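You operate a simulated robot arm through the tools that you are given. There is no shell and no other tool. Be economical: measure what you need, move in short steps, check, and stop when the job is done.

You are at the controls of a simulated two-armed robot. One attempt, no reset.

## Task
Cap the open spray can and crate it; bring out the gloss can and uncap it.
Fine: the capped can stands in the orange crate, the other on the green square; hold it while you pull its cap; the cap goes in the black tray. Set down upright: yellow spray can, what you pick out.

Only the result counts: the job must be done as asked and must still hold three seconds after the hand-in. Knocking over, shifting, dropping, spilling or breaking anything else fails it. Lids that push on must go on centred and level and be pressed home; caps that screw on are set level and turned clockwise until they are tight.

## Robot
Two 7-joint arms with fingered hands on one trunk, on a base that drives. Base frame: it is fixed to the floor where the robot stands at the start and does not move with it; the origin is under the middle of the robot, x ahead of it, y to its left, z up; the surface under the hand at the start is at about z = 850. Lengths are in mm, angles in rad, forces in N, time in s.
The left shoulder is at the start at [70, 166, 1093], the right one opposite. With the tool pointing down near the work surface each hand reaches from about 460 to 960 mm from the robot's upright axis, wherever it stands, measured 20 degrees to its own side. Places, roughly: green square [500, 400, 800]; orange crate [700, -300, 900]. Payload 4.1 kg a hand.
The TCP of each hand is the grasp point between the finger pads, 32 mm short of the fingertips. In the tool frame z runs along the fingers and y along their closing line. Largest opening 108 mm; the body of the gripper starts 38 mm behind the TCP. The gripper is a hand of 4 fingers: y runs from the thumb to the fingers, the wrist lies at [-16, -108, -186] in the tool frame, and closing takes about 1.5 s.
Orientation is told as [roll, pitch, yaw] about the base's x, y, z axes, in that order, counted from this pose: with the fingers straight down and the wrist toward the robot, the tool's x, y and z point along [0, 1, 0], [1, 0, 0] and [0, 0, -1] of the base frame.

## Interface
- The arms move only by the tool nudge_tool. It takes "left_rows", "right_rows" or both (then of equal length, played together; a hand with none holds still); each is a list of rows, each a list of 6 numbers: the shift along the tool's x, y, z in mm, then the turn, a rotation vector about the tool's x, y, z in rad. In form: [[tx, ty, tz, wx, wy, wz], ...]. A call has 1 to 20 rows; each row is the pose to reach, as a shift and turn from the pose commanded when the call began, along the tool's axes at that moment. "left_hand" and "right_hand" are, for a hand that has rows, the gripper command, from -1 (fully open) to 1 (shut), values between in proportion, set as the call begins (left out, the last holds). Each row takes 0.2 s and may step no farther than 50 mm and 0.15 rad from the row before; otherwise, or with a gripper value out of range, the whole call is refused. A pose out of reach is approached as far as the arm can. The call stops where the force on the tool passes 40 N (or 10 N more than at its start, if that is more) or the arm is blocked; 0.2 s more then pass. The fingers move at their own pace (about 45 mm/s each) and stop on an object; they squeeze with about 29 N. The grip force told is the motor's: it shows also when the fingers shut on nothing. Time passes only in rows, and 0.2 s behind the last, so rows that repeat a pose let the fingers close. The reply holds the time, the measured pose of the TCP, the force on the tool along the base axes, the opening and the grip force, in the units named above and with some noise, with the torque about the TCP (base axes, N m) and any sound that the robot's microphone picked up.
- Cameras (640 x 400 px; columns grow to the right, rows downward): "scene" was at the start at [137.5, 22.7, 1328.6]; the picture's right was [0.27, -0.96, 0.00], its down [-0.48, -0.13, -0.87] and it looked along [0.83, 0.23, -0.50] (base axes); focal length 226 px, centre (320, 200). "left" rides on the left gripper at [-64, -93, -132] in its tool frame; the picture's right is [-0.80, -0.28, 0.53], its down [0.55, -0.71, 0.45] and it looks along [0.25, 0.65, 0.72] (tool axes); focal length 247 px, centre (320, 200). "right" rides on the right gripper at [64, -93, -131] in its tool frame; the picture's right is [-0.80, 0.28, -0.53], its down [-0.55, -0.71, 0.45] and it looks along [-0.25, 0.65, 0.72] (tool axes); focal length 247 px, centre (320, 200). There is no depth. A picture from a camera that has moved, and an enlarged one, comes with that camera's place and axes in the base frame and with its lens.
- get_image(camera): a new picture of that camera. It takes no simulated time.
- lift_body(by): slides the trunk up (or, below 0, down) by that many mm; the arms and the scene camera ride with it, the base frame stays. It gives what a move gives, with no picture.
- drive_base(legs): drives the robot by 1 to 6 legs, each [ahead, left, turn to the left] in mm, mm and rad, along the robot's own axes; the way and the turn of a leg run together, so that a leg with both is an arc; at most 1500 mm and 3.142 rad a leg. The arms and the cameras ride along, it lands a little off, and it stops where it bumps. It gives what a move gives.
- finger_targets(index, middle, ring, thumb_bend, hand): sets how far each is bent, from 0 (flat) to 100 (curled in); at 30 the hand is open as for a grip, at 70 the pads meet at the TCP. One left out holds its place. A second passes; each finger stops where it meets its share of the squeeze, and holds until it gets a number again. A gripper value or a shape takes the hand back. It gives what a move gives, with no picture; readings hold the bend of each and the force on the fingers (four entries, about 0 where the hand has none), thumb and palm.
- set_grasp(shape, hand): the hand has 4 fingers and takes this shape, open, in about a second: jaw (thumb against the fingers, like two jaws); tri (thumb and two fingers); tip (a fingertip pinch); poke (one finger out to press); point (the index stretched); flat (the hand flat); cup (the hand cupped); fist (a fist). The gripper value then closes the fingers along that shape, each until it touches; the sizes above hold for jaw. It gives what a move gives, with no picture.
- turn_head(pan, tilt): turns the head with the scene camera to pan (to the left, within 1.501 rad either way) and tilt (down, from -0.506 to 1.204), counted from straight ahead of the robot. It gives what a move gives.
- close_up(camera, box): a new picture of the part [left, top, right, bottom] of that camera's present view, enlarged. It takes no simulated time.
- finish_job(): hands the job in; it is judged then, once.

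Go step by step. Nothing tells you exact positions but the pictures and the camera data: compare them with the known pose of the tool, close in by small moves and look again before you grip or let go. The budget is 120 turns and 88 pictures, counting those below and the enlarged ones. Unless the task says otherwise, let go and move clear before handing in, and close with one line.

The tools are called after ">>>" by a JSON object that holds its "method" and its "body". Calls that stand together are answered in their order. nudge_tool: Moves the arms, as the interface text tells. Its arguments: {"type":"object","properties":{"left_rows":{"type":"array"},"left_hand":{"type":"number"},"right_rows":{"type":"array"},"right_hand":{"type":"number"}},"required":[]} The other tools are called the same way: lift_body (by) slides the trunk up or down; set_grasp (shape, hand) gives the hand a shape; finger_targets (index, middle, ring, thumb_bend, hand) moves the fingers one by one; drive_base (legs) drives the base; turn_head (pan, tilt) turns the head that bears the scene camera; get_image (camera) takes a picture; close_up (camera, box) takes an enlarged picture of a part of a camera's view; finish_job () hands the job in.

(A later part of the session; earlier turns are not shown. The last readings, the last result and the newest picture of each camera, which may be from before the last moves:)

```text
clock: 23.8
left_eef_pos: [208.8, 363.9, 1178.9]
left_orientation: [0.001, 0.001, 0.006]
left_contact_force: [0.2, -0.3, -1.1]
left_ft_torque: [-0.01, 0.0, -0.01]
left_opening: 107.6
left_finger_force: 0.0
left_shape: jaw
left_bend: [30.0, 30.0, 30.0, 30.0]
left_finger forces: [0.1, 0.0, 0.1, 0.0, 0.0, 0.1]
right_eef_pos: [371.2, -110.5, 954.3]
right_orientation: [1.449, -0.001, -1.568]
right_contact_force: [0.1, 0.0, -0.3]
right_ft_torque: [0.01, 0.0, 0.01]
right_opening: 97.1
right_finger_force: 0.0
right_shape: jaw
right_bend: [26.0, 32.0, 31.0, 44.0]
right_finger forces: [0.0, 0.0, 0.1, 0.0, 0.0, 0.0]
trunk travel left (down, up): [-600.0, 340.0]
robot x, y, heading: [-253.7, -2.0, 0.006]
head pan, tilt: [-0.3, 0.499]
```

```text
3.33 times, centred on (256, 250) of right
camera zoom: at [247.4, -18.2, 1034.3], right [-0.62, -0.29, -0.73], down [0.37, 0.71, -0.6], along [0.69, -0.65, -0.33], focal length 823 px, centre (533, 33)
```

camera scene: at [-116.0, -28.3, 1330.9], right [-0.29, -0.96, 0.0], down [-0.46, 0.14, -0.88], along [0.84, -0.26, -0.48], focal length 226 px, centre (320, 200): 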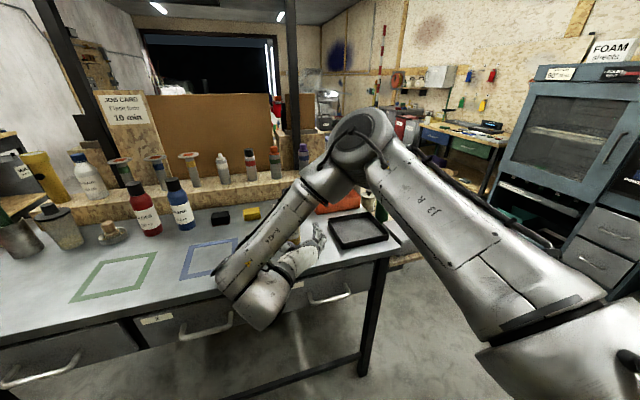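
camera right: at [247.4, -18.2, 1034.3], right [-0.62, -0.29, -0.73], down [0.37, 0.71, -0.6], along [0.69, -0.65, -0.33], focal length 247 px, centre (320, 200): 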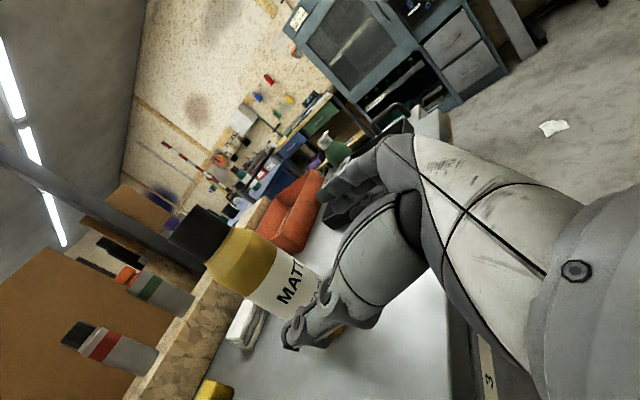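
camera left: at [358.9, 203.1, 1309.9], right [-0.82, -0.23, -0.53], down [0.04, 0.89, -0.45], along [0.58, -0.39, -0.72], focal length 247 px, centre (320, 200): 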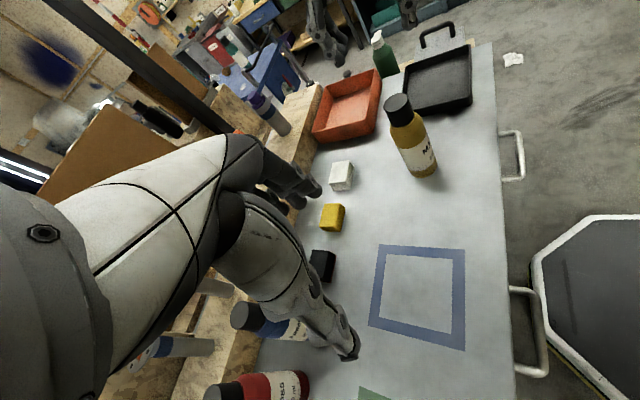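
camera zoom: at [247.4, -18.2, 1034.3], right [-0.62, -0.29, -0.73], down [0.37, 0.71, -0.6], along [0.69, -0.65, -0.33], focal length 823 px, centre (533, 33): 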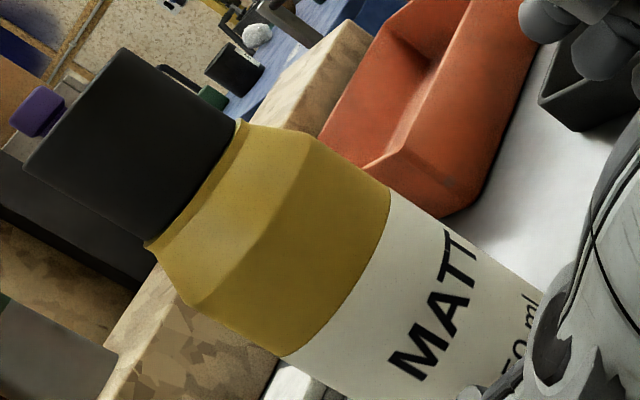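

The can axis is at y≈-109.5, in line with the hand. I advance around it.

>>> {"method": "nudge_tool", "body": {"right_rows": [[3, 0, 30, 0, 0, 0], [6, -1, 60, 0, 0, 0], [9, -1, 85, 0, 0, 0], [10.5, -1, 103, 0, 0, 0], [10.5, -1, 103, 0, 0, 0]]}}

>>> {"method": "get_image", "body": {"camera": "right"}}

```text
clock: 25.0
left_eef_pos: [209.0, 365.5, 1179.3]
left_orientation: [-0.001, -0.002, 0.006]
left_contact_force: [-0.4, 0.3, 0.3]
left_ft_torque: [0.03, -0.02, 0.02]
left_opening: 107.4
left_finger_force: 0.0
left_shape: jaw
left_bend: [30.0, 30.0, 30.0, 30.0]
left_finger forces: [0.0, 0.0, 0.1, 0.1, 0.0, 0.0]
right_eef_pos: [472.5, -107.8, 951.6]
right_orientation: [1.45, 0.0, -1.566]
right_contact_force: [0.5, 0.3, -0.6]
right_ft_torque: [-0.03, -0.03, -0.01]
right_opening: 96.8
right_finger_force: 0.1
right_shape: jaw
right_bend: [26.0, 32.0, 31.0, 44.0]
right_finger forces: [0.0, 0.1, 0.0, 0.1, 0.1, 0.0]
trunk travel left (down, up): [-600.0, 340.0]
robot x, y, heading: [-253.4, -3.4, 0.007]
head pan, tilt: [-0.3, 0.499]
```

```text
51 pictures are left
camera right: at [349.1, -14.6, 1031.0], right [-0.62, -0.29, -0.73], down [0.37, 0.71, -0.6], along [0.69, -0.65, -0.33], focal length 247 px, centre (320, 200)
```

right: 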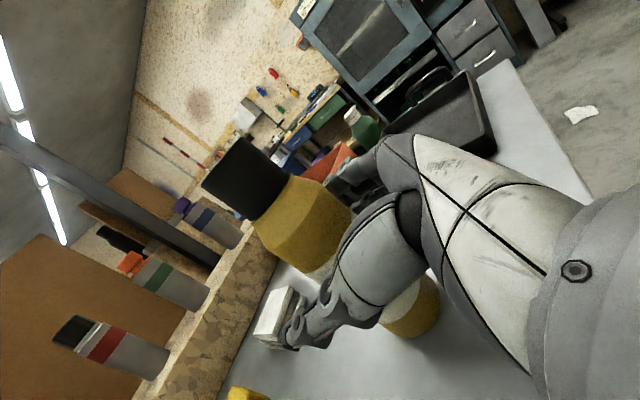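

The can is between thumb and fingers. I close.

>>> {"method": "nudge_tool", "body": {"right_rows": [[0, 1.5, 4, 0, 0, 0], [0, 1.5, 4, 0, 0, 0], [0, 1.5, 4, 0, 0, 0], [0, 1.5, 4, 0, 0, 0], [0, 1.5, 4, 0, 0, 0], [0, 1.5, 4, 0, 0, 0], [0, 1.5, 4, 0, 0, 0], [0, 1.5, 4, 0, 0, 0], [0, 1.5, 4, 0, 0, 0]], "right_hand": 1}}

>>> {"method": "get_image", "body": {"camera": "right"}}

```text
clock: 27.0
left_eef_pos: [209.6, 365.1, 1179.2]
left_orientation: [0.0, -0.002, 0.005]
left_contact_force: [-0.1, -0.4, -0.9]
left_ft_torque: [-0.03, -0.01, 0.01]
left_opening: 107.4
left_finger_force: 0.1
left_shape: jaw
left_bend: [30.0, 30.0, 30.0, 30.0]
left_finger forces: [0.1, 0.1, 0.1, 0.0, 0.0, 0.0]
right_eef_pos: [475.1, -109.3, 951.9]
right_orientation: [1.45, 0.001, -1.565]
right_contact_force: [-0.1, -0.6, 0.5]
right_ft_torque: [0.01, -0.01, 0.02]
right_opening: 41.4
right_finger_force: 28.7
right_shape: jaw
right_bend: [75.0, 51.0, 46.0, 76.0]
right_finger forces: [14.6, 5.9, 3.2, 0.1, 21.8, 0.1]
trunk travel left (down, up): [-600.0, 340.0]
robot x, y, heading: [-251.3, 0.0, 0.008]
head pan, tilt: [-0.3, 0.499]
```

```text
50 pictures are left
camera right: at [352.6, -15.9, 1031.1], right [-0.62, -0.29, -0.73], down [0.37, 0.71, -0.6], along [0.69, -0.65, -0.33], focal length 247 px, centre (320, 200)
```

right: 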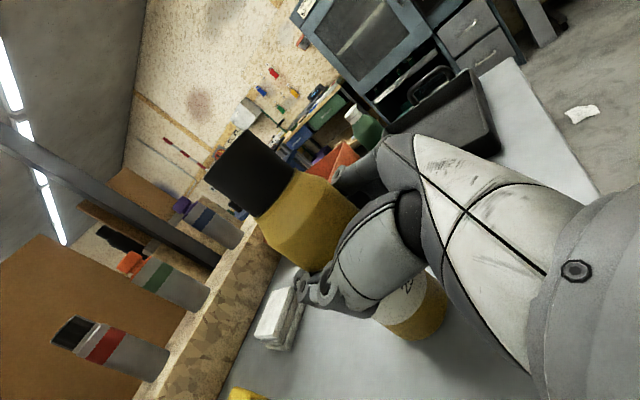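

Gripped. I lift the can 110 mm and check it before carrying.

>>> {"method": "nudge_tool", "body": {"right_rows": [[15, 0, -1.8, 0, 0, 0], [50, 0, -6, 0, 0, 0], [85, 0, -10, 0, 0, 0], [109.2, 0, -13.2, 0, 0, 0], [109.2, 0, -13.2, 0, 0, 0]]}}

>>> {"method": "get_image", "body": {"camera": "right"}}

>>> {"method": "get_image", "body": {"camera": "scene"}}

```text
clock: 28.2
left_eef_pos: [210.1, 365.0, 1178.0]
left_orientation: [0.0, 0.002, 0.005]
left_contact_force: [0.5, -0.2, -0.1]
left_ft_torque: [-0.01, -0.01, 0.01]
left_opening: 107.4
left_finger_force: 0.1
left_shape: jaw
left_bend: [30.0, 30.0, 30.0, 30.0]
left_finger forces: [0.0, 0.0, 0.1, 0.0, 0.0, 0.1]
right_eef_pos: [474.5, -109.1, 1058.9]
right_orientation: [1.449, 0.001, -1.566]
right_contact_force: [-0.3, -0.1, -2.9]
right_ft_torque: [0.0, -0.05, -0.02]
right_opening: 41.4
right_finger_force: 29.3
right_shape: jaw
right_bend: [75.0, 51.0, 46.0, 76.0]
right_finger forces: [14.4, 5.9, 3.4, 0.0, 21.5, 0.1]
trunk travel left (down, up): [-600.0, 340.0]
robot x, y, heading: [-254.4, 0.6, 0.011]
head pan, tilt: [-0.3, 0.499]
```

```text
49 pictures are left
camera right: at [351.7, -15.6, 1139.1], right [-0.62, -0.29, -0.73], down [0.37, 0.71, -0.6], along [0.69, -0.65, -0.33], focal length 247 px, centre (320, 200)
```

right: 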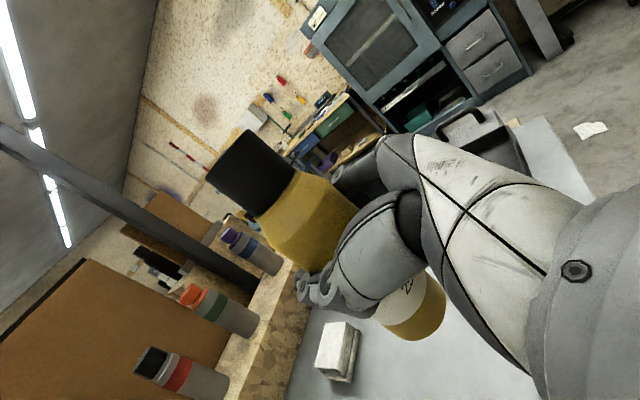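

```text
48 pictures are left
camera scene: at [-115.5, -28.2, 1330.8], right [-0.29, -0.96, 0.0], down [-0.46, 0.14, -0.88], along [0.84, -0.26, -0.48], focal length 226 px, centre (320, 200)
```

scene: 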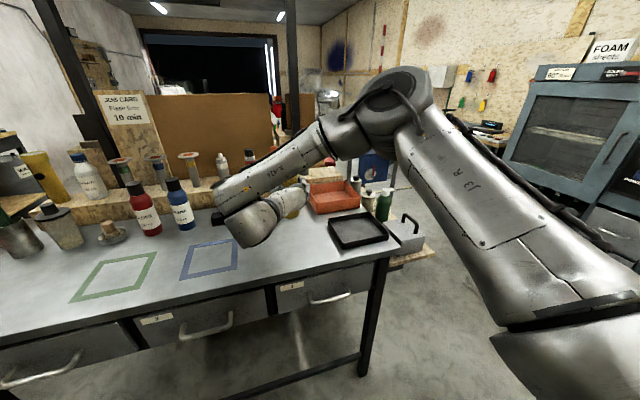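

Held firmly and upright. I carry it over the crate.

>>> {"method": "nudge_tool", "body": {"right_rows": [[3, 24, 24, 0, 0, 0], [7, 54, 54, 0, 0, 0], [10.5, 84, 84, 0, 0, 0], [14, 114, 114, 0, 0, 0], [17.5, 144, 144, 0, 0, 0], [21, 174, 174, 0, 0, 0], [24.5, 202, 202, 0, 0, 0], [26.4, 218, 218, 0, 0, 0], [26.4, 218, 218, 0, 0, 0]]}}

>>> {"method": "get_image", "body": {"camera": "right"}}

>>> {"method": "get_image", "body": {"camera": "scene"}}

```text
clock: 30.2
left_eef_pos: [208.7, 365.8, 1178.8]
left_orientation: [-0.001, 0.0, 0.005]
left_contact_force: [0.5, 0.5, -0.4]
left_ft_torque: [0.01, 0.0, 0.01]
left_opening: 107.4
left_finger_force: 0.0
left_shape: jaw
left_bend: [30.0, 30.0, 30.0, 30.0]
left_finger forces: [0.1, 0.0, 0.1, 0.1, 0.0, 0.0]
right_eef_pos: [696.0, -327.1, 1059.9]
right_orientation: [1.45, 0.0, -1.567]
right_contact_force: [0.1, -1.2, -2.0]
right_ft_torque: [0.02, 0.01, 0.02]
right_opening: 41.4
right_finger_force: 28.9
right_shape: jaw
right_bend: [75.0, 51.0, 46.0, 76.0]
right_finger forces: [14.1, 6.0, 3.4, 0.1, 21.5, 0.0]
trunk travel left (down, up): [-600.0, 340.0]
robot x, y, heading: [-253.7, -2.7, 0.004]
head pan, tilt: [-0.3, 0.499]
```

```text
47 pictures are left
camera right: at [572.2, -234.0, 1140.2], right [-0.62, -0.29, -0.73], down [0.37, 0.71, -0.6], along [0.69, -0.65, -0.33], focal length 247 px, centre (320, 200)
```

right: 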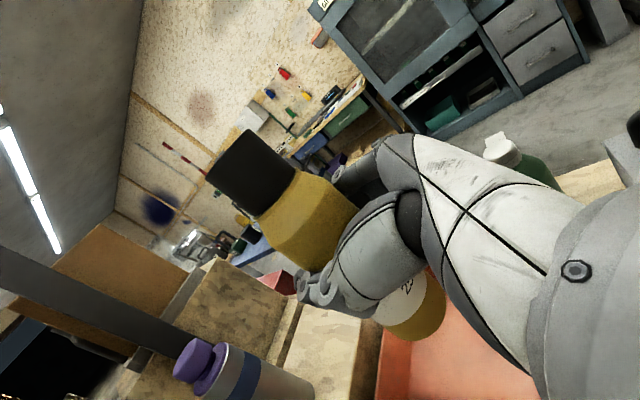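

```text
46 pictures are left
camera scene: at [-116.0, -28.3, 1330.9], right [-0.29, -0.96, 0.0], down [-0.46, 0.14, -0.88], along [0.84, -0.26, -0.48], focal length 226 px, centre (320, 200)
```

scene: 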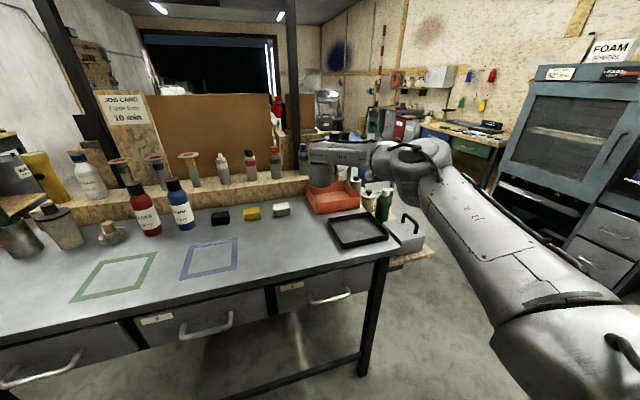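

>>> {"method": "close_up", "body": {"camera": "scene", "box": [284, 130, 412, 250]}}

>>> {"method": "close_up", "body": {"camera": "right", "box": [240, 220, 560, 400]}}

```text
3.33 times, centred on (348, 190) of scene
camera zoom: at [-116.0, -28.3, 1330.9], right [-0.29, -0.96, 0.0], down [-0.46, 0.14, -0.88], along [0.84, -0.26, -0.48], focal length 752 px, centre (227, 233)
```

zoom: 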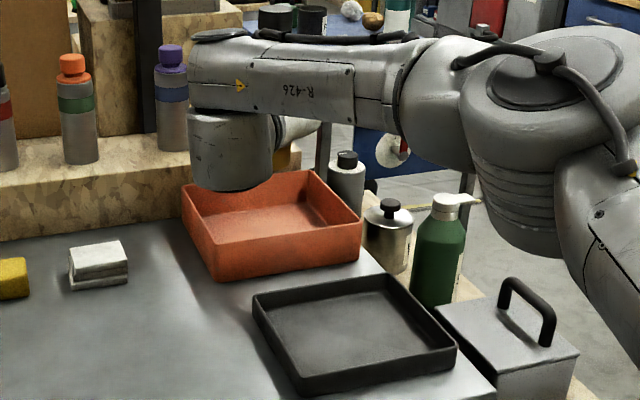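

```text
2.00 times, centred on (400, 310) of right
camera zoom: at [572.2, -234.0, 1140.2], right [-0.62, -0.29, -0.73], down [0.37, 0.71, -0.6], along [0.69, -0.65, -0.33], focal length 494 px, centre (160, -20)
```

zoom: 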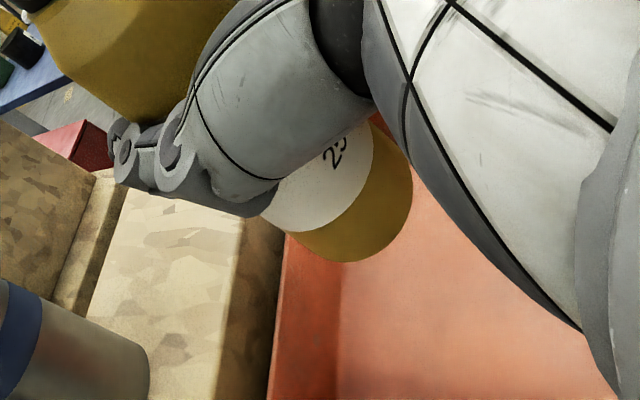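

The crate centre is about [681, -330]. I shift back a little and lower the can inside, slowly near the floor.

>>> {"method": "nudge_tool", "body": {"right_rows": [[-21, 3, -9.5, 0, 0, 0], [-51, 3, -6, 0, 0, 0], [-76, 3, -3, 0, 0, 0], [-88, 3, -1.5, 0, 0, 0], [-88, 3, -1.5, 0, 0, 0]]}}

>>> {"method": "get_image", "body": {"camera": "right"}}

>>> {"method": "close_up", "body": {"camera": "scene", "box": [284, 130, 412, 250]}}

```text
clock: 31.4
left_eef_pos: [209.3, 365.2, 1178.4]
left_orientation: [0.0, -0.001, 0.005]
left_contact_force: [-0.5, -0.2, 0.4]
left_ft_torque: [-0.01, 0.01, -0.03]
left_opening: 107.5
left_finger_force: 0.0
left_shape: jaw
left_bend: [30.0, 30.0, 30.0, 30.0]
left_finger forces: [0.0, 0.1, 0.0, 0.0, 0.1, 0.0]
right_eef_pos: [685.4, -331.2, 973.6]
right_orientation: [1.45, 0.001, -1.566]
right_contact_force: [-0.2, 0.6, -2.8]
right_ft_torque: [0.0, -0.01, 0.0]
right_opening: 41.1
right_finger_force: 28.8
right_shape: jaw
right_bend: [75.0, 51.0, 46.0, 76.0]
right_finger forces: [14.2, 5.9, 3.4, 0.1, 21.3, 0.1]
trunk travel left (down, up): [-600.0, 340.0]
robot x, y, heading: [-250.1, -0.3, 0.006]
head pan, tilt: [-0.3, 0.499]
```

```text
43 pictures are left
camera right: at [561.7, -238.0, 1053.3], right [-0.62, -0.29, -0.73], down [0.37, 0.71, -0.6], along [0.69, -0.65, -0.33], focal length 247 px, centre (320, 200)
```

right: 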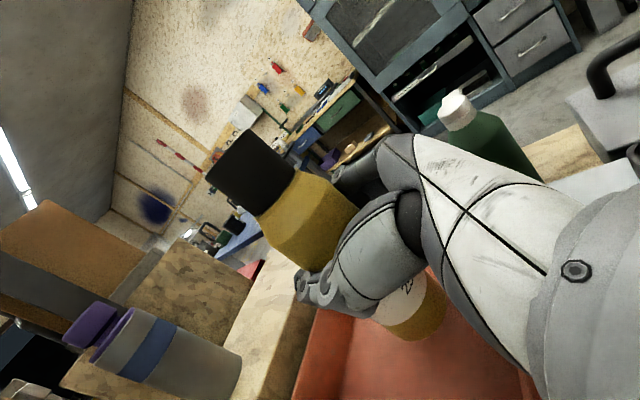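

```text
3.33 times, centred on (348, 190) of scene
camera zoom: at [-115.7, -28.3, 1330.9], right [-0.29, -0.96, 0.0], down [-0.46, 0.14, -0.88], along [0.84, -0.26, -0.48], focal length 752 px, centre (227, 233)
```

zoom: 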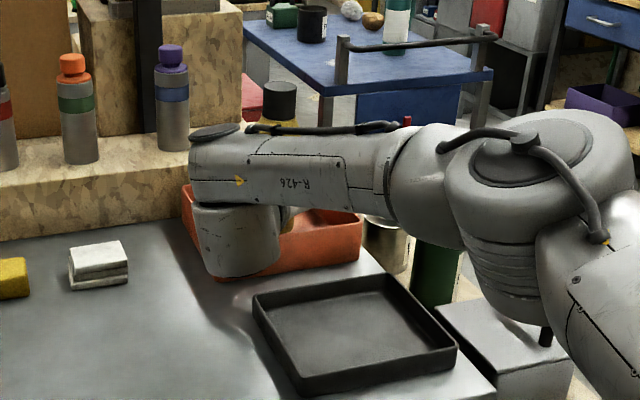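

>>> {"method": "nudge_tool", "body": {"right_rows": [[-4, 0, 0.5, 0, 0, 0], [-8, 0, 1, 0, 0, 0], [-11, 0, 1.3, 0, 0, 0], [-13, 0, 1.6, 0, 0, 0], [-15, 0, 1.8, 0, 0, 0], [-17, 0, 2, 0, 0, 0]]}}

```text
clock: 32.8
left_eef_pos: [208.9, 364.9, 1178.1]
left_orientation: [0.0, 0.0, 0.006]
left_contact_force: [0.5, 0.2, 0.9]
left_ft_torque: [0.01, -0.01, -0.02]
left_opening: 107.7
left_finger_force: 0.0
left_shape: jaw
left_bend: [30.0, 30.0, 30.0, 30.0]
left_finger forces: [0.0, 0.0, 0.0, 0.0, 0.0, 0.0]
right_eef_pos: [685.7, -329.8, 956.3]
right_orientation: [1.45, 0.0, -1.564]
right_contact_force: [-0.1, 0.1, -1.7]
right_ft_torque: [-0.02, 0.0, 0.01]
right_opening: 41.2
right_finger_force: 28.8
right_shape: jaw
right_bend: [75.0, 51.0, 46.0, 76.0]
right_finger forces: [14.1, 5.9, 3.5, 0.0, 21.3, 0.0]
trunk travel left (down, up): [-600.0, 340.0]
robot x, y, heading: [-257.0, 0.5, 0.008]
head pan, tilt: [-0.3, 0.499]
```

>>> {"method": "nudge_tool", "body": {"right_rows": [[-1.5, 0, 0.2, 0, 0, 0], [-3, 0, 0.4, 0, 0, 0], [-3, 0, 0.4, 0, 0, 0]]}}

>>> {"method": "get_image", "body": {"camera": "right"}}

```text
clock: 33.6
left_eef_pos: [207.8, 365.7, 1179.9]
left_orientation: [-0.001, -0.001, 0.003]
left_contact_force: [-0.2, -0.3, 0.5]
left_ft_torque: [0.0, -0.01, -0.01]
left_opening: 107.4
left_finger_force: 0.0
left_shape: jaw
left_bend: [30.0, 30.0, 30.0, 30.0]
left_finger forces: [0.0, 0.0, 0.0, 0.1, 0.1, 0.1]
right_eef_pos: [682.8, -329.0, 954.8]
right_orientation: [1.453, -0.001, -1.566]
right_contact_force: [2.9, -0.8, 4.9]
right_ft_torque: [-0.06, -0.07, 0.04]
right_opening: 41.1
right_finger_force: 28.5
right_shape: jaw
right_bend: [75.0, 51.0, 46.0, 76.0]
right_finger forces: [14.4, 6.1, 3.9, 0.0, 21.9, 0.0]
trunk travel left (down, up): [-600.0, 340.0]
robot x, y, heading: [-251.8, -0.1, 0.008]
head pan, tilt: [-0.3, 0.499]
```

```text
41 pictures are left
camera right: at [559.7, -235.4, 1034.7], right [-0.62, -0.29, -0.73], down [0.38, 0.71, -0.6], along [0.69, -0.65, -0.33], focal length 247 px, centre (320, 200)
```

right: 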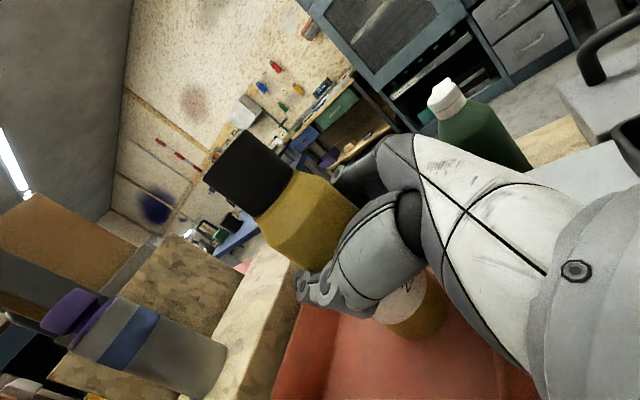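

The can stands on the crate floor. I open and back out.

>>> {"method": "nudge_tool", "body": {"right_rows": [[1, 0, 0, 0, 0, 0], [1, 0, 0, 0, 0, 0], [1, 0, 0, 0, 0, 0], [1, 0, 0, 0, 0, 0], [1, 0, 0, 0, 0, 0], [1, 0, 0, 0, 0, 0], [1, 0, 0, 0, 0, 0], [1, 0, 0, 0, 0, 0]], "right_hand": -0.8}}

>>> {"method": "get_image", "body": {"camera": "right"}}

```text
clock: 35.4
left_eef_pos: [208.9, 364.3, 1178.4]
left_orientation: [0.001, 0.0, 0.005]
left_contact_force: [0.0, 0.4, 0.1]
left_ft_torque: [0.01, -0.02, 0.0]
left_opening: 107.8
left_finger_force: 0.1
left_shape: jaw
left_bend: [30.0, 30.0, 30.0, 30.0]
left_finger forces: [0.0, 0.0, 0.0, 0.1, 0.1, 0.1]
right_eef_pos: [684.4, -328.7, 953.3]
right_orientation: [1.452, 0.001, -1.564]
right_contact_force: [-0.4, -0.1, -0.3]
right_ft_torque: [-0.02, 0.01, -0.03]
right_opening: 96.9
right_finger_force: 0.1
right_shape: jaw
right_bend: [26.0, 32.0, 31.0, 44.0]
right_finger forces: [0.1, 0.0, 0.0, 0.0, 0.1, 0.1]
trunk travel left (down, up): [-600.0, 340.0]
robot x, y, heading: [-255.2, -2.3, 0.002]
head pan, tilt: [-0.3, 0.499]
```

```text
40 pictures are left
camera right: at [560.2, -236.5, 1034.2], right [-0.62, -0.29, -0.73], down [0.37, 0.71, -0.6], along [0.69, -0.65, -0.33], focal length 247 px, centre (320, 200)
```

right: 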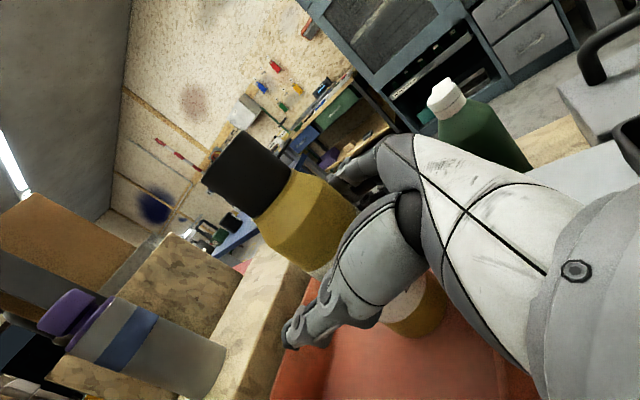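

Released; the can stands free. I retreat straight back, then rise.

>>> {"method": "nudge_tool", "body": {"right_rows": [[0, 0, -35, 0, 0, 0], [0, 0, -75, 0, 0, 0], [0, 0, -115, 0, 0, 0], [20, 0, -150, 0, 0, 0], [60, 0, -175, 0, 0.05, 0], [105, 0, -190, 0, 0.12, 0], [150, 0, -190, 0, 0.12, 0], [195, 0, -190, 0, 0.12, 0], [235, 0, -190, 0, 0.12, 0], [235, 0, -190, 0, 0.12, 0]]}}

>>> {"method": "close_up", "body": {"camera": "scene", "box": [284, 130, 412, 250]}}

```text
clock: 37.6
left_eef_pos: [209.5, 364.1, 1178.4]
left_orientation: [0.0, 0.0, 0.005]
left_contact_force: [1.0, 0.3, 0.0]
left_ft_torque: [-0.03, -0.01, 0.0]
left_opening: 107.9
left_finger_force: 0.1
left_shape: jaw
left_bend: [30.0, 30.0, 30.0, 30.0]
left_finger forces: [0.0, 0.1, 0.0, 0.1, 0.0, 0.0]
right_eef_pos: [521.5, -330.1, 1212.6]
right_orientation: [1.57, -0.001, -1.565]
right_contact_force: [-0.3, 0.5, -0.5]
right_ft_torque: [-0.03, -0.04, 0.03]
right_opening: 97.2
right_finger_force: 0.1
right_shape: jaw
right_bend: [26.0, 32.0, 31.0, 44.0]
right_finger forces: [0.0, 0.0, 0.1, 0.0, 0.0, 0.0]
trunk travel left (down, up): [-600.0, 340.0]
robot x, y, heading: [-255.0, -0.3, 0.008]
head pan, tilt: [-0.3, 0.499]
```

```text
3.33 times, centred on (348, 190) of scene
camera zoom: at [-115.8, -28.6, 1330.9], right [-0.29, -0.96, 0.0], down [-0.46, 0.14, -0.88], along [0.84, -0.26, -0.48], focal length 752 px, centre (227, 233)
```

zoom: 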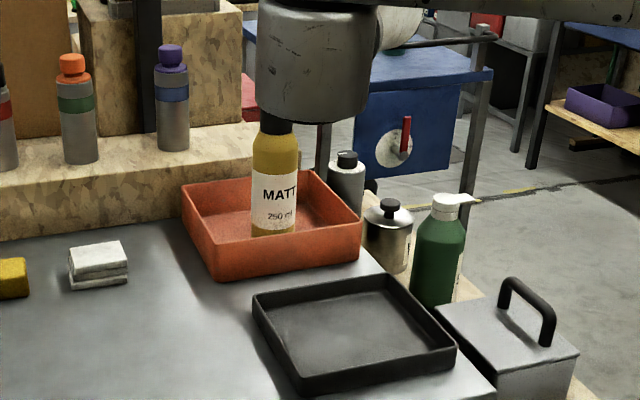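

The MATT can stands upright in the crate. I turn the right hand back to pointing down and bring the left hand horizontal in front of the GLOSS can.

>>> {"method": "nudge_tool", "body": {"right_rows": [[0, 0, 0, 0.081, -0.081, -0.081], [0, 0, 0, 0.161, -0.161, -0.161], [0, 0, 0, 0.242, -0.242, -0.242], [0, 0, 0, 0.322, -0.322, -0.322], [0, 0, 0, 0.403, -0.403, -0.403], [0, 0, 0, 0.484, -0.484, -0.484], [0, 0, 0, 0.564, -0.564, -0.564], [0, 0, 0, 0.645, -0.645, -0.645], [0, 0, 0, 0.726, -0.726, -0.726], [0, 0, 0, 0.806, -0.806, -0.806], [0, 0, 0, 0.887, -0.887, -0.887], [0, 0, 0, 0.967, -0.967, -0.967], [0, 0, 0, 1.048, -1.048, -1.048], [0, 0, 0, 1.129, -1.129, -1.129], [0, 0, 0, 1.209, -1.209, -1.209]], "left_rows": [[-4, 13, -1, -0.081, -0.081, -0.081], [-8, 26, -2, -0.161, -0.161, -0.161], [-12, 39, -3, -0.242, -0.242, -0.242], [-16, 52, -4, -0.322, -0.322, -0.322], [-20, 65, -5, -0.403, -0.403, -0.403], [-24, 78, -6, -0.484, -0.484, -0.484], [-28, 91, -7, -0.564, -0.564, -0.564], [-32, 104, -8, -0.645, -0.645, -0.645], [-36, 117, -9, -0.726, -0.726, -0.726], [-40, 130, -10, -0.806, -0.806, -0.806], [-45, 143, -10, -0.887, -0.887, -0.887], [-50, 156, -10, -0.967, -0.967, -0.967], [-55, 169, -10, -1.048, -1.048, -1.048], [-60, 182, -10, -1.129, -1.129, -1.129], [-63, 190, -10, -1.209, -1.209, -1.209]], "left_hand": -0.7}}

>>> {"method": "turn_head", "body": {"pan": 0.3, "tilt": 0.45}}

>>> {"method": "get_image", "body": {"camera": "scene"}}

>>> {"method": "get_image", "body": {"camera": "left"}}

```text
clock: 40.8
left_eef_pos: [400.6, 301.2, 1188.0]
left_orientation: [-1.568, 0.0, 1.578]
left_contact_force: [0.3, 0.2, 0.8]
left_ft_torque: [0.02, 0.01, -0.02]
left_opening: 92.2
left_finger_force: 0.0
left_shape: jaw
left_bend: [26.0, 33.0, 31.0, 49.0]
left_finger forces: [0.1, 0.0, 0.1, 0.0, 0.0, 0.1]
right_eef_pos: [524.3, -330.1, 1211.8]
right_orientation: [-0.002, 0.001, 0.006]
right_contact_force: [1.3, 0.4, 0.1]
right_ft_torque: [0.03, 0.01, 0.0]
right_opening: 97.3
right_finger_force: 0.2
right_shape: jaw
right_bend: [26.0, 32.0, 31.0, 44.0]
right_finger forces: [0.0, 0.0, 0.0, 0.1, 0.0, 0.1]
trunk travel left (down, up): [-600.0, 340.0]
robot x, y, heading: [-252.6, 1.8, 0.005]
head pan, tilt: [-0.3, 0.499]
```

```text
clock: 41.8
left_eef_pos: [400.2, 302.3, 1188.0]
left_orientation: [-1.568, 0.001, 1.576]
left_contact_force: [0.4, 0.4, 0.6]
left_ft_torque: [0.01, 0.0, -0.05]
left_opening: 91.7
left_finger_force: 0.3
left_shape: jaw
left_bend: [26.0, 33.0, 31.0, 49.0]
left_finger forces: [0.1, 0.1, 0.1, 0.1, 0.0, 0.1]
right_eef_pos: [525.1, -330.2, 1211.7]
right_orientation: [-0.001, -0.001, 0.005]
right_contact_force: [0.5, 0.5, -0.4]
right_ft_torque: [-0.03, 0.01, -0.03]
right_opening: 97.0
right_finger_force: 0.1
right_shape: jaw
right_bend: [26.0, 32.0, 31.0, 44.0]
right_finger forces: [0.0, 0.0, 0.1, 0.0, 0.0, 0.0]
trunk travel left (down, up): [-600.0, 340.0]
robot x, y, heading: [-254.5, -1.1, 0.005]
head pan, tilt: [0.3, 0.45]
```

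```text
38 pictures are left
camera scene: at [-115.4, 25.5, 1335.4], right [0.3, -0.95, 0.0], down [-0.42, -0.13, -0.9], along [0.86, 0.27, -0.44], focal length 226 px, centre (320, 200)
```

scene: 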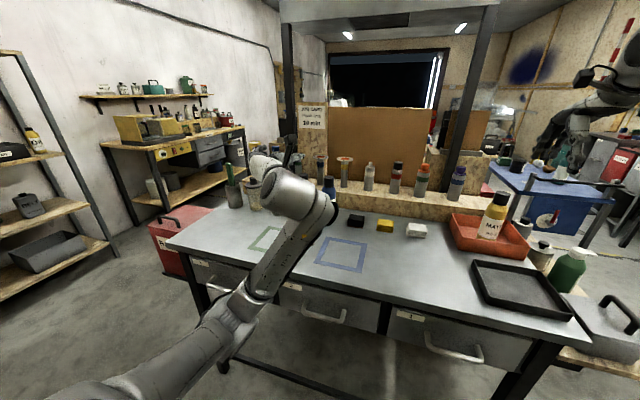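

```text
37 pictures are left
camera left: at [268.1, 208.9, 1252.5], right [0.54, -0.28, 0.8], down [0.45, -0.7, -0.55], along [0.71, 0.65, -0.25], focal length 247 px, centre (320, 200)
```

left: 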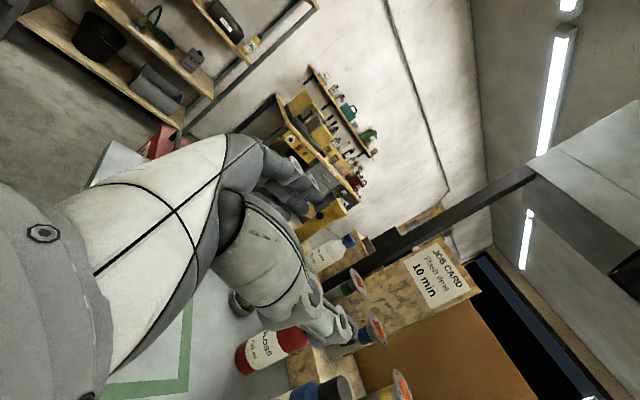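

The left hand is level. I lower it in front of the red can, tilted slightly down.

>>> {"method": "nudge_tool", "body": {"left_rows": [[34, 0, 23, 0, 0.015, 0], [68, 0, 46, 0, 0.03, 0], [102, 0, 69, 0, 0.045, 0], [136, 0, 92, 0, 0.06, 0], [170, 0, 115, 0, 0.08, 0], [204, 0, 138, 0, 0.1, 0], [237, 0, 160, 0, 0.12, 0], [237, 0, 160, 0, 0.12, 0]]}}

>>> {"method": "get_image", "body": {"camera": "left"}}

>>> {"method": "get_image", "body": {"camera": "scene"}}

```text
clock: 43.6
left_eef_pos: [557.3, 304.2, 951.2]
left_orientation: [-1.451, 0.0, 1.575]
left_contact_force: [-0.5, -0.5, 0.6]
left_ft_torque: [0.04, 0.03, 0.01]
left_opening: 91.8
left_finger_force: 0.0
left_shape: jaw
left_bend: [26.0, 33.0, 31.0, 49.0]
left_finger forces: [0.0, 0.1, 0.1, 0.1, 0.0, 0.0]
right_eef_pos: [523.5, -330.8, 1212.3]
right_orientation: [-0.001, 0.0, 0.006]
right_contact_force: [0.7, -0.1, 0.7]
right_ft_torque: [0.01, -0.03, 0.01]
right_opening: 97.0
right_finger_force: 0.0
right_shape: jaw
right_bend: [26.0, 32.0, 31.0, 44.0]
right_finger forces: [0.1, 0.0, 0.0, 0.1, 0.0, 0.1]
trunk travel left (down, up): [-600.0, 340.0]
robot x, y, heading: [-252.4, -0.9, -0.0]
head pan, tilt: [0.3, 0.45]
```

```text
36 pictures are left
camera left: at [435.7, 210.9, 1030.3], right [0.63, -0.28, 0.73], down [0.38, -0.7, -0.6], along [0.68, 0.65, -0.33], focal length 247 px, centre (320, 200)
```

left: 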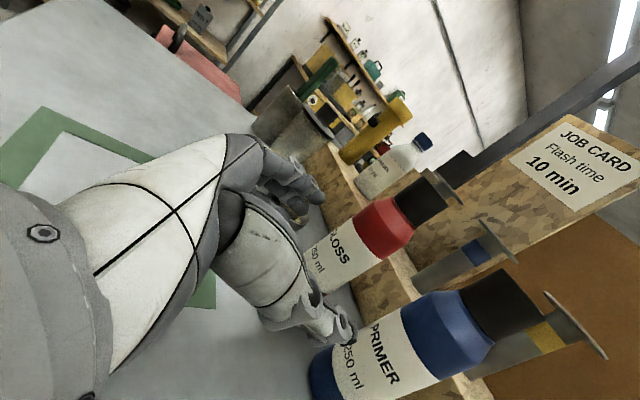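

```text
35 pictures are left
camera scene: at [-116.8, 25.4, 1335.6], right [0.3, -0.95, 0.0], down [-0.41, -0.13, -0.9], along [0.86, 0.27, -0.43], focal length 226 px, centre (320, 200)
```

scene: 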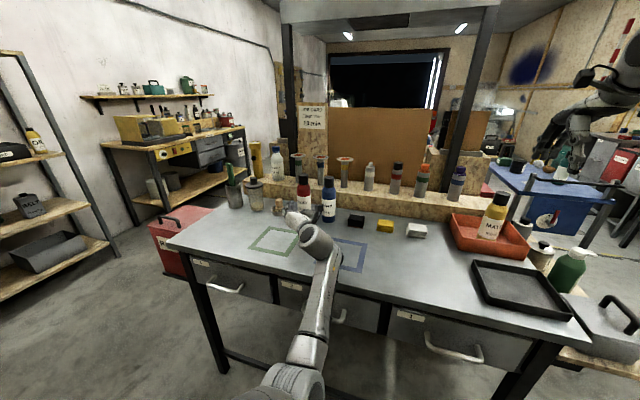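

I measure the red and blue cans from the left close-up.

>>> {"method": "close_up", "body": {"camera": "left", "box": [290, 160, 546, 320]}}

>>> {"method": "close_up", "body": {"camera": "scene", "box": [264, 165, 360, 225]}}

```text
2.50 times, centred on (418, 240) of left
camera zoom: at [435.7, 210.9, 1030.3], right [0.63, -0.28, 0.73], down [0.38, -0.7, -0.6], along [0.68, 0.65, -0.33], focal length 617 px, centre (75, 100)
```

zoom: 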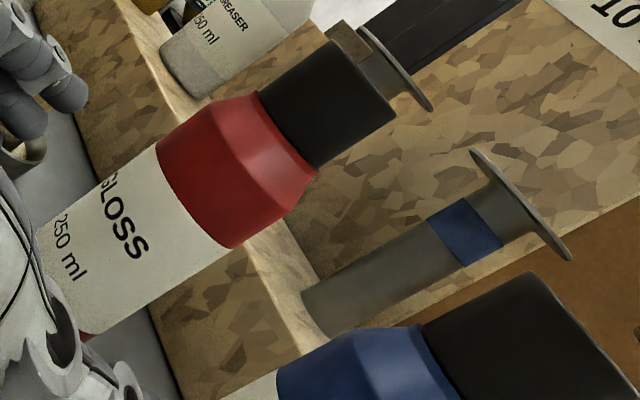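

```text
6.67 times, centred on (312, 195) of scene
camera zoom: at [-116.8, 25.4, 1335.6], right [0.3, -0.95, 0.0], down [-0.41, -0.13, -0.9], along [0.86, 0.27, -0.43], focal length 1504 px, centre (373, 233)
```

zoom: 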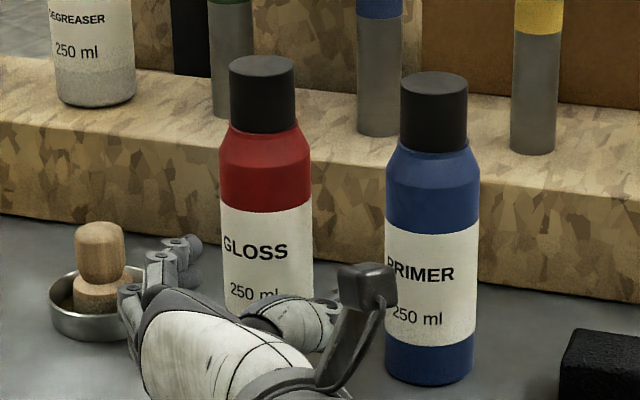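

A closer fix puts the red can at [663, 340] and the blue one at [663, 234] (my first red estimate was off in y). I shift left 36 mm, then advance partway.

>>> {"method": "nudge_tool", "body": {"left_rows": [[0, 18, 0, 0, 0, 0], [0, 36, 0, 0, 0, 0], [-3, 36, 25, 0, 0, 0], [-6, 36, 50, 0, 0, 0], [-6, 36, 50, 0, 0, 0]]}}

>>> {"method": "get_image", "body": {"camera": "left"}}

>>> {"method": "close_up", "body": {"camera": "scene", "box": [264, 165, 360, 225]}}

```text
clock: 44.8
left_eef_pos: [602.5, 338.7, 965.8]
left_orientation: [-1.465, -0.004, 1.575]
left_contact_force: [-0.5, 0.1, -0.1]
left_ft_torque: [0.0, 0.02, -0.01]
left_opening: 92.1
left_finger_force: 0.1
left_shape: jaw
left_bend: [26.0, 33.0, 31.0, 49.0]
left_finger forces: [0.1, 0.0, 0.1, 0.1, 0.1, 0.1]
right_eef_pos: [513.7, -333.6, 1218.5]
right_orientation: [0.005, -0.011, 0.005]
right_contact_force: [-0.5, 0.3, -0.2]
right_ft_torque: [0.03, -0.01, -0.01]
right_opening: 97.0
right_finger_force: 0.0
right_shape: jaw
right_bend: [26.0, 32.0, 31.0, 44.0]
right_finger forces: [0.1, 0.0, 0.0, 0.0, 0.0, 0.0]
trunk travel left (down, up): [-600.0, 340.0]
robot x, y, heading: [-255.8, -3.0, 0.003]
head pan, tilt: [0.3, 0.45]
```

```text
32 pictures are left
camera left: at [478.2, 245.1, 1041.3], right [0.62, -0.28, 0.74], down [0.39, -0.7, -0.6], along [0.69, 0.65, -0.32], focal length 247 px, centre (320, 200)
```

left: 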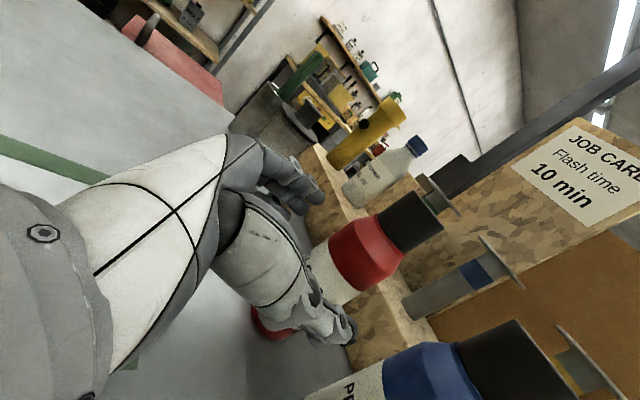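

```text
6.67 times, centred on (312, 195) of scene
camera zoom: at [-128.4, 21.7, 1337.5], right [0.3, -0.95, 0.0], down [-0.41, -0.13, -0.9], along [0.86, 0.27, -0.43], focal length 1504 px, centre (373, 233)
```

zoom: 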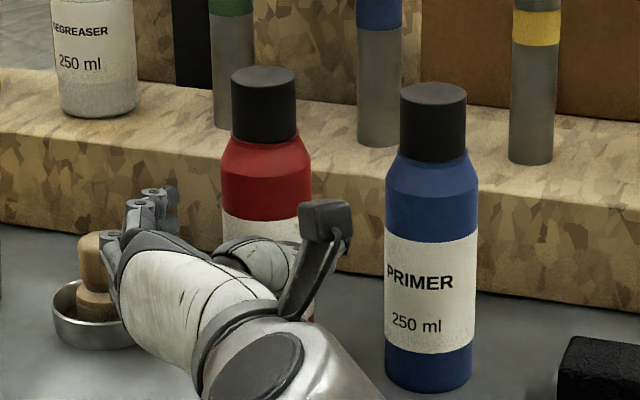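

The whole robot tilted back slightly: the left forearm must be leaning on the table edge. I back off at once and look.

>>> {"method": "nudge_tool", "body": {"left_rows": [[0, 0, -25, 0, 0, 0], [0, 0, -50, 0, 0, 0], [-20, 0, -75, 0, 0, 0], [-50, 0, -85, 0, 0, 0]]}}

>>> {"method": "get_image", "body": {"camera": "scene"}}

```text
clock: 45.8
left_eef_pos: [531.2, 340.3, 1008.3]
left_orientation: [-1.448, 0.001, 1.576]
left_contact_force: [-0.3, -0.7, 0.0]
left_ft_torque: [0.03, 0.05, 0.01]
left_opening: 91.7
left_finger_force: 0.1
left_shape: jaw
left_bend: [26.0, 33.0, 31.0, 49.0]
left_finger forces: [0.0, 0.0, 0.1, 0.0, 0.0, 0.0]
right_eef_pos: [524.3, -331.2, 1211.6]
right_orientation: [0.0, 0.002, 0.007]
right_contact_force: [0.5, 0.4, 0.8]
right_ft_torque: [0.01, 0.04, 0.0]
right_opening: 97.2
right_finger_force: 0.1
right_shape: jaw
right_bend: [26.0, 32.0, 31.0, 44.0]
right_finger forces: [0.0, 0.0, 0.0, 0.0, 0.1, 0.0]
trunk travel left (down, up): [-600.0, 340.0]
robot x, y, heading: [-252.1, -3.7, 0.006]
head pan, tilt: [0.3, 0.45]
```

```text
30 pictures are left
camera scene: at [-115.8, 25.0, 1335.2], right [0.3, -0.95, 0.0], down [-0.42, -0.13, -0.9], along [0.86, 0.27, -0.44], focal length 226 px, centre (320, 200)
```

scene: 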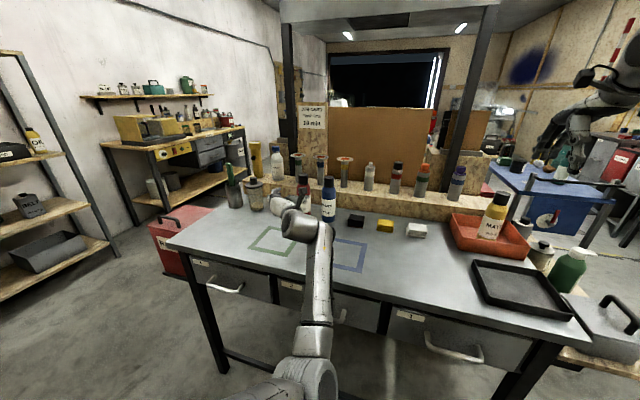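

Nothing on the table shifted. The left elbow hangs too low, so I raise the trunk by 250 mm to bring the forearm over the table edge.

>>> {"method": "lift_body", "body": {"by": 250}}

>>> {"method": "nudge_tool", "body": {"left_rows": [[40, 0, 5, 0, 0, 0], [80, 0, 10, 0, 0, 0], [120, 0, 14, 0, 0, 0], [160, 0, 18, 0, 0, 0], [160, 0, 18, 0, 0, 0]]}}

>>> {"method": "turn_head", "body": {"pan": 0.3, "tilt": 0.65}}

>>> {"method": "get_image", "body": {"camera": "scene"}}

```text
clock: 48.4
left_eef_pos: [532.5, 341.6, 1260.6]
left_orientation: [-1.45, 0.001, 1.576]
left_contact_force: [-0.6, 0.4, 0.2]
left_ft_torque: [0.0, 0.04, -0.04]
left_opening: 92.1
left_finger_force: 0.0
left_shape: jaw
left_bend: [26.0, 33.0, 31.0, 49.0]
left_finger forces: [0.0, 0.1, 0.0, 0.0, 0.1, 0.0]
right_eef_pos: [524.8, -330.9, 1460.6]
right_orientation: [0.0, 0.001, 0.005]
right_contact_force: [-0.3, 0.2, 0.3]
right_ft_torque: [0.03, 0.01, 0.01]
right_opening: 96.9
right_finger_force: 0.1
right_shape: jaw
right_bend: [26.0, 32.0, 31.0, 44.0]
right_finger forces: [0.1, 0.1, 0.0, 0.0, 0.1, 0.0]
trunk travel left (down, up): [-850.0, 90.0]
robot x, y, heading: [-253.2, -1.5, 0.003]
head pan, tilt: [0.3, 0.45]
```

```text
clock: 49.6
left_eef_pos: [526.5, 343.5, 1105.8]
left_orientation: [-1.459, -0.008, 1.58]
left_contact_force: [-0.2, 0.1, 0.1]
left_ft_torque: [0.0, 0.0, -0.03]
left_opening: 91.9
left_finger_force: 0.1
left_shape: jaw
left_bend: [26.0, 33.0, 31.0, 49.0]
left_finger forces: [0.1, 0.0, 0.1, 0.0, 0.1, 0.1]
right_eef_pos: [523.8, -330.2, 1461.0]
right_orientation: [0.001, -0.001, 0.007]
right_contact_force: [0.2, 0.5, 0.0]
right_ft_torque: [-0.02, 0.0, -0.03]
right_opening: 97.3
right_finger_force: 0.1
right_shape: jaw
right_bend: [26.0, 32.0, 31.0, 44.0]
right_finger forces: [0.1, 0.0, 0.1, 0.0, 0.1, 0.0]
trunk travel left (down, up): [-850.0, 90.0]
robot x, y, heading: [-251.8, -3.0, 0.005]
head pan, tilt: [0.3, 0.45]
```

```text
clock: 50.3
left_eef_pos: [525.0, 344.9, 1103.5]
left_orientation: [-1.453, -0.01, 1.581]
left_contact_force: [-0.4, -0.8, -0.3]
left_ft_torque: [0.0, -0.04, -0.02]
left_opening: 92.0
left_finger_force: 0.1
left_shape: jaw
left_bend: [26.0, 33.0, 31.0, 49.0]
left_finger forces: [0.0, 0.0, 0.1, 0.1, 0.0, 0.1]
right_eef_pos: [525.3, -330.8, 1461.8]
right_orientation: [0.001, 0.001, 0.005]
right_contact_force: [-1.0, 0.6, -0.2]
right_ft_torque: [-0.01, 0.0, 0.03]
right_opening: 97.0
right_finger_force: 0.1
right_shape: jaw
right_bend: [26.0, 32.0, 31.0, 44.0]
right_finger forces: [0.0, 0.1, 0.0, 0.0, 0.0, 0.0]
trunk travel left (down, up): [-850.0, 90.0]
robot x, y, heading: [-255.5, -1.3, 0.006]
head pan, tilt: [0.3, 0.649]
```

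```text
29 pictures are left
camera scene: at [-120.3, 24.0, 1567.6], right [0.3, -0.95, 0.0], down [-0.58, -0.18, -0.8], along [0.76, 0.24, -0.6], focal length 226 px, centre (320, 200)
```

scene: 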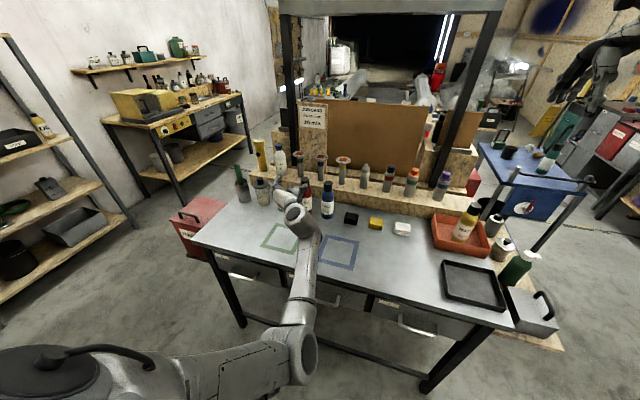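

The left arm is in an awkward elbow-down posture. I raise the hand and turn it back to pointing down, to re-enter with a better elbow as the right arm had.

>>> {"method": "nudge_tool", "body": {"left_rows": [[-45, 0, 0, 0, -0.03, 0], [-90, 0, 0, 0, -0.06, 0], [-135, 0, 0, 0, -0.09, 0], [-160, 0, -10, 0, -0.12, 0], [-160, 0, -10, 0, -0.12, 0]]}}

>>> {"method": "nudge_tool", "body": {"left_rows": [[0, -3, 0, 0.081, 0.081, 0.081], [0, -6, 0, 0.161, 0.161, 0.161], [0, -9, 0, 0.242, 0.242, 0.242], [0, -12, 0, 0.322, 0.322, 0.322], [0, -15, 0, 0.403, 0.403, 0.403], [0, -18, 0, 0.484, 0.484, 0.484], [0, -21, 0, 0.564, 0.564, 0.564], [0, -24, 0, 0.645, 0.645, 0.645], [0, -27, 0, 0.726, 0.726, 0.726], [0, -30, 0, 0.806, 0.806, 0.806], [0, -33, 0, 0.887, 0.887, 0.887], [0, -36, 0, 0.967, 0.967, 0.967], [0, -39, 0, 1.048, 1.048, 1.048], [0, -42, 0, 1.129, 1.129, 1.129], [0, -45, 0, 1.209, 1.209, 1.209]]}}

>>> {"method": "turn_head", "body": {"pan": 0.5, "tilt": 0.6}}

>>> {"method": "get_image", "body": {"camera": "scene"}}

```text
clock: 51.5
left_eef_pos: [539.0, 340.5, 1258.7]
left_orientation: [-1.569, -0.001, 1.577]
left_contact_force: [0.1, -0.4, 0.2]
left_ft_torque: [0.02, 0.01, 0.01]
left_opening: 91.7
left_finger_force: 0.1
left_shape: jaw
left_bend: [26.0, 33.0, 31.0, 49.0]
left_finger forces: [0.0, 0.0, 0.1, 0.0, 0.1, 0.1]
right_eef_pos: [524.5, -332.1, 1461.5]
right_orientation: [0.0, 0.0, 0.005]
right_contact_force: [0.0, -0.3, 0.0]
right_ft_torque: [-0.01, -0.01, 0.0]
right_opening: 96.9
right_finger_force: 0.0
right_shape: jaw
right_bend: [26.0, 32.0, 31.0, 44.0]
right_finger forces: [0.0, 0.1, 0.1, 0.1, 0.0, 0.0]
trunk travel left (down, up): [-850.0, 90.0]
robot x, y, heading: [-253.3, -1.7, 0.006]
head pan, tilt: [0.3, 0.649]
```

```text
clock: 54.7
left_eef_pos: [540.6, 295.6, 1259.5]
left_orientation: [0.002, 0.002, 0.004]
left_contact_force: [-0.9, 0.8, 0.1]
left_ft_torque: [-0.05, -0.01, -0.01]
left_opening: 91.8
left_finger_force: 0.0
left_shape: jaw
left_bend: [26.0, 33.0, 31.0, 49.0]
left_finger forces: [0.0, 0.0, 0.0, 0.1, 0.0, 0.0]
right_eef_pos: [526.0, -330.6, 1461.5]
right_orientation: [0.002, -0.001, 0.005]
right_contact_force: [-0.6, 0.5, 0.5]
right_ft_torque: [-0.01, 0.01, 0.0]
right_opening: 97.2
right_finger_force: 0.0
right_shape: jaw
right_bend: [26.0, 32.0, 31.0, 44.0]
right_finger forces: [0.0, 0.0, 0.1, 0.1, 0.0, 0.0]
trunk travel left (down, up): [-850.0, 90.0]
robot x, y, heading: [-252.2, 1.6, 0.005]
head pan, tilt: [0.3, 0.649]
```

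```text
clock: 55.5
left_eef_pos: [539.7, 295.4, 1259.5]
left_orientation: [0.001, -0.001, 0.005]
left_contact_force: [0.4, -0.3, -0.2]
left_ft_torque: [0.01, 0.04, -0.01]
left_opening: 91.7
left_finger_force: 0.1
left_shape: jaw
left_bend: [26.0, 33.0, 31.0, 49.0]
left_finger forces: [0.0, 0.0, 0.0, 0.1, 0.0, 0.0]
right_eef_pos: [523.8, -330.4, 1461.2]
right_orientation: [0.001, 0.0, 0.005]
right_contact_force: [-0.8, -0.3, 0.3]
right_ft_torque: [0.0, -0.02, -0.02]
right_opening: 97.2
right_finger_force: 0.1
right_shape: jaw
right_bend: [26.0, 32.0, 31.0, 44.0]
right_finger forces: [0.1, 0.1, 0.0, 0.0, 0.0, 0.0]
trunk travel left (down, up): [-850.0, 90.0]
robot x, y, heading: [-252.0, -3.0, 0.007]
head pan, tilt: [0.499, 0.6]
```

```text
28 pictures are left
camera scene: at [-125.6, 40.7, 1571.8], right [0.48, -0.88, 0.0], down [-0.5, -0.27, -0.82], along [0.72, 0.4, -0.57], focal length 226 px, centre (320, 200)
```

scene: 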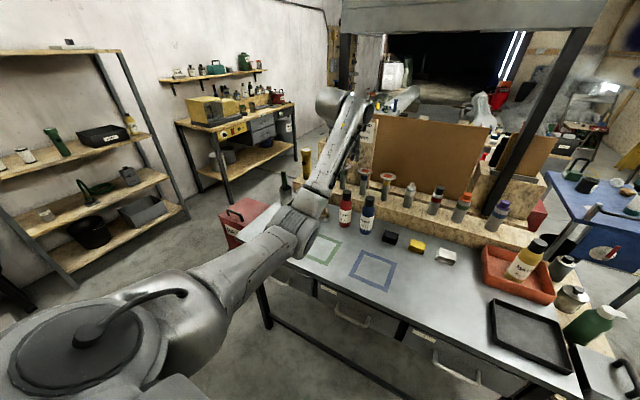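

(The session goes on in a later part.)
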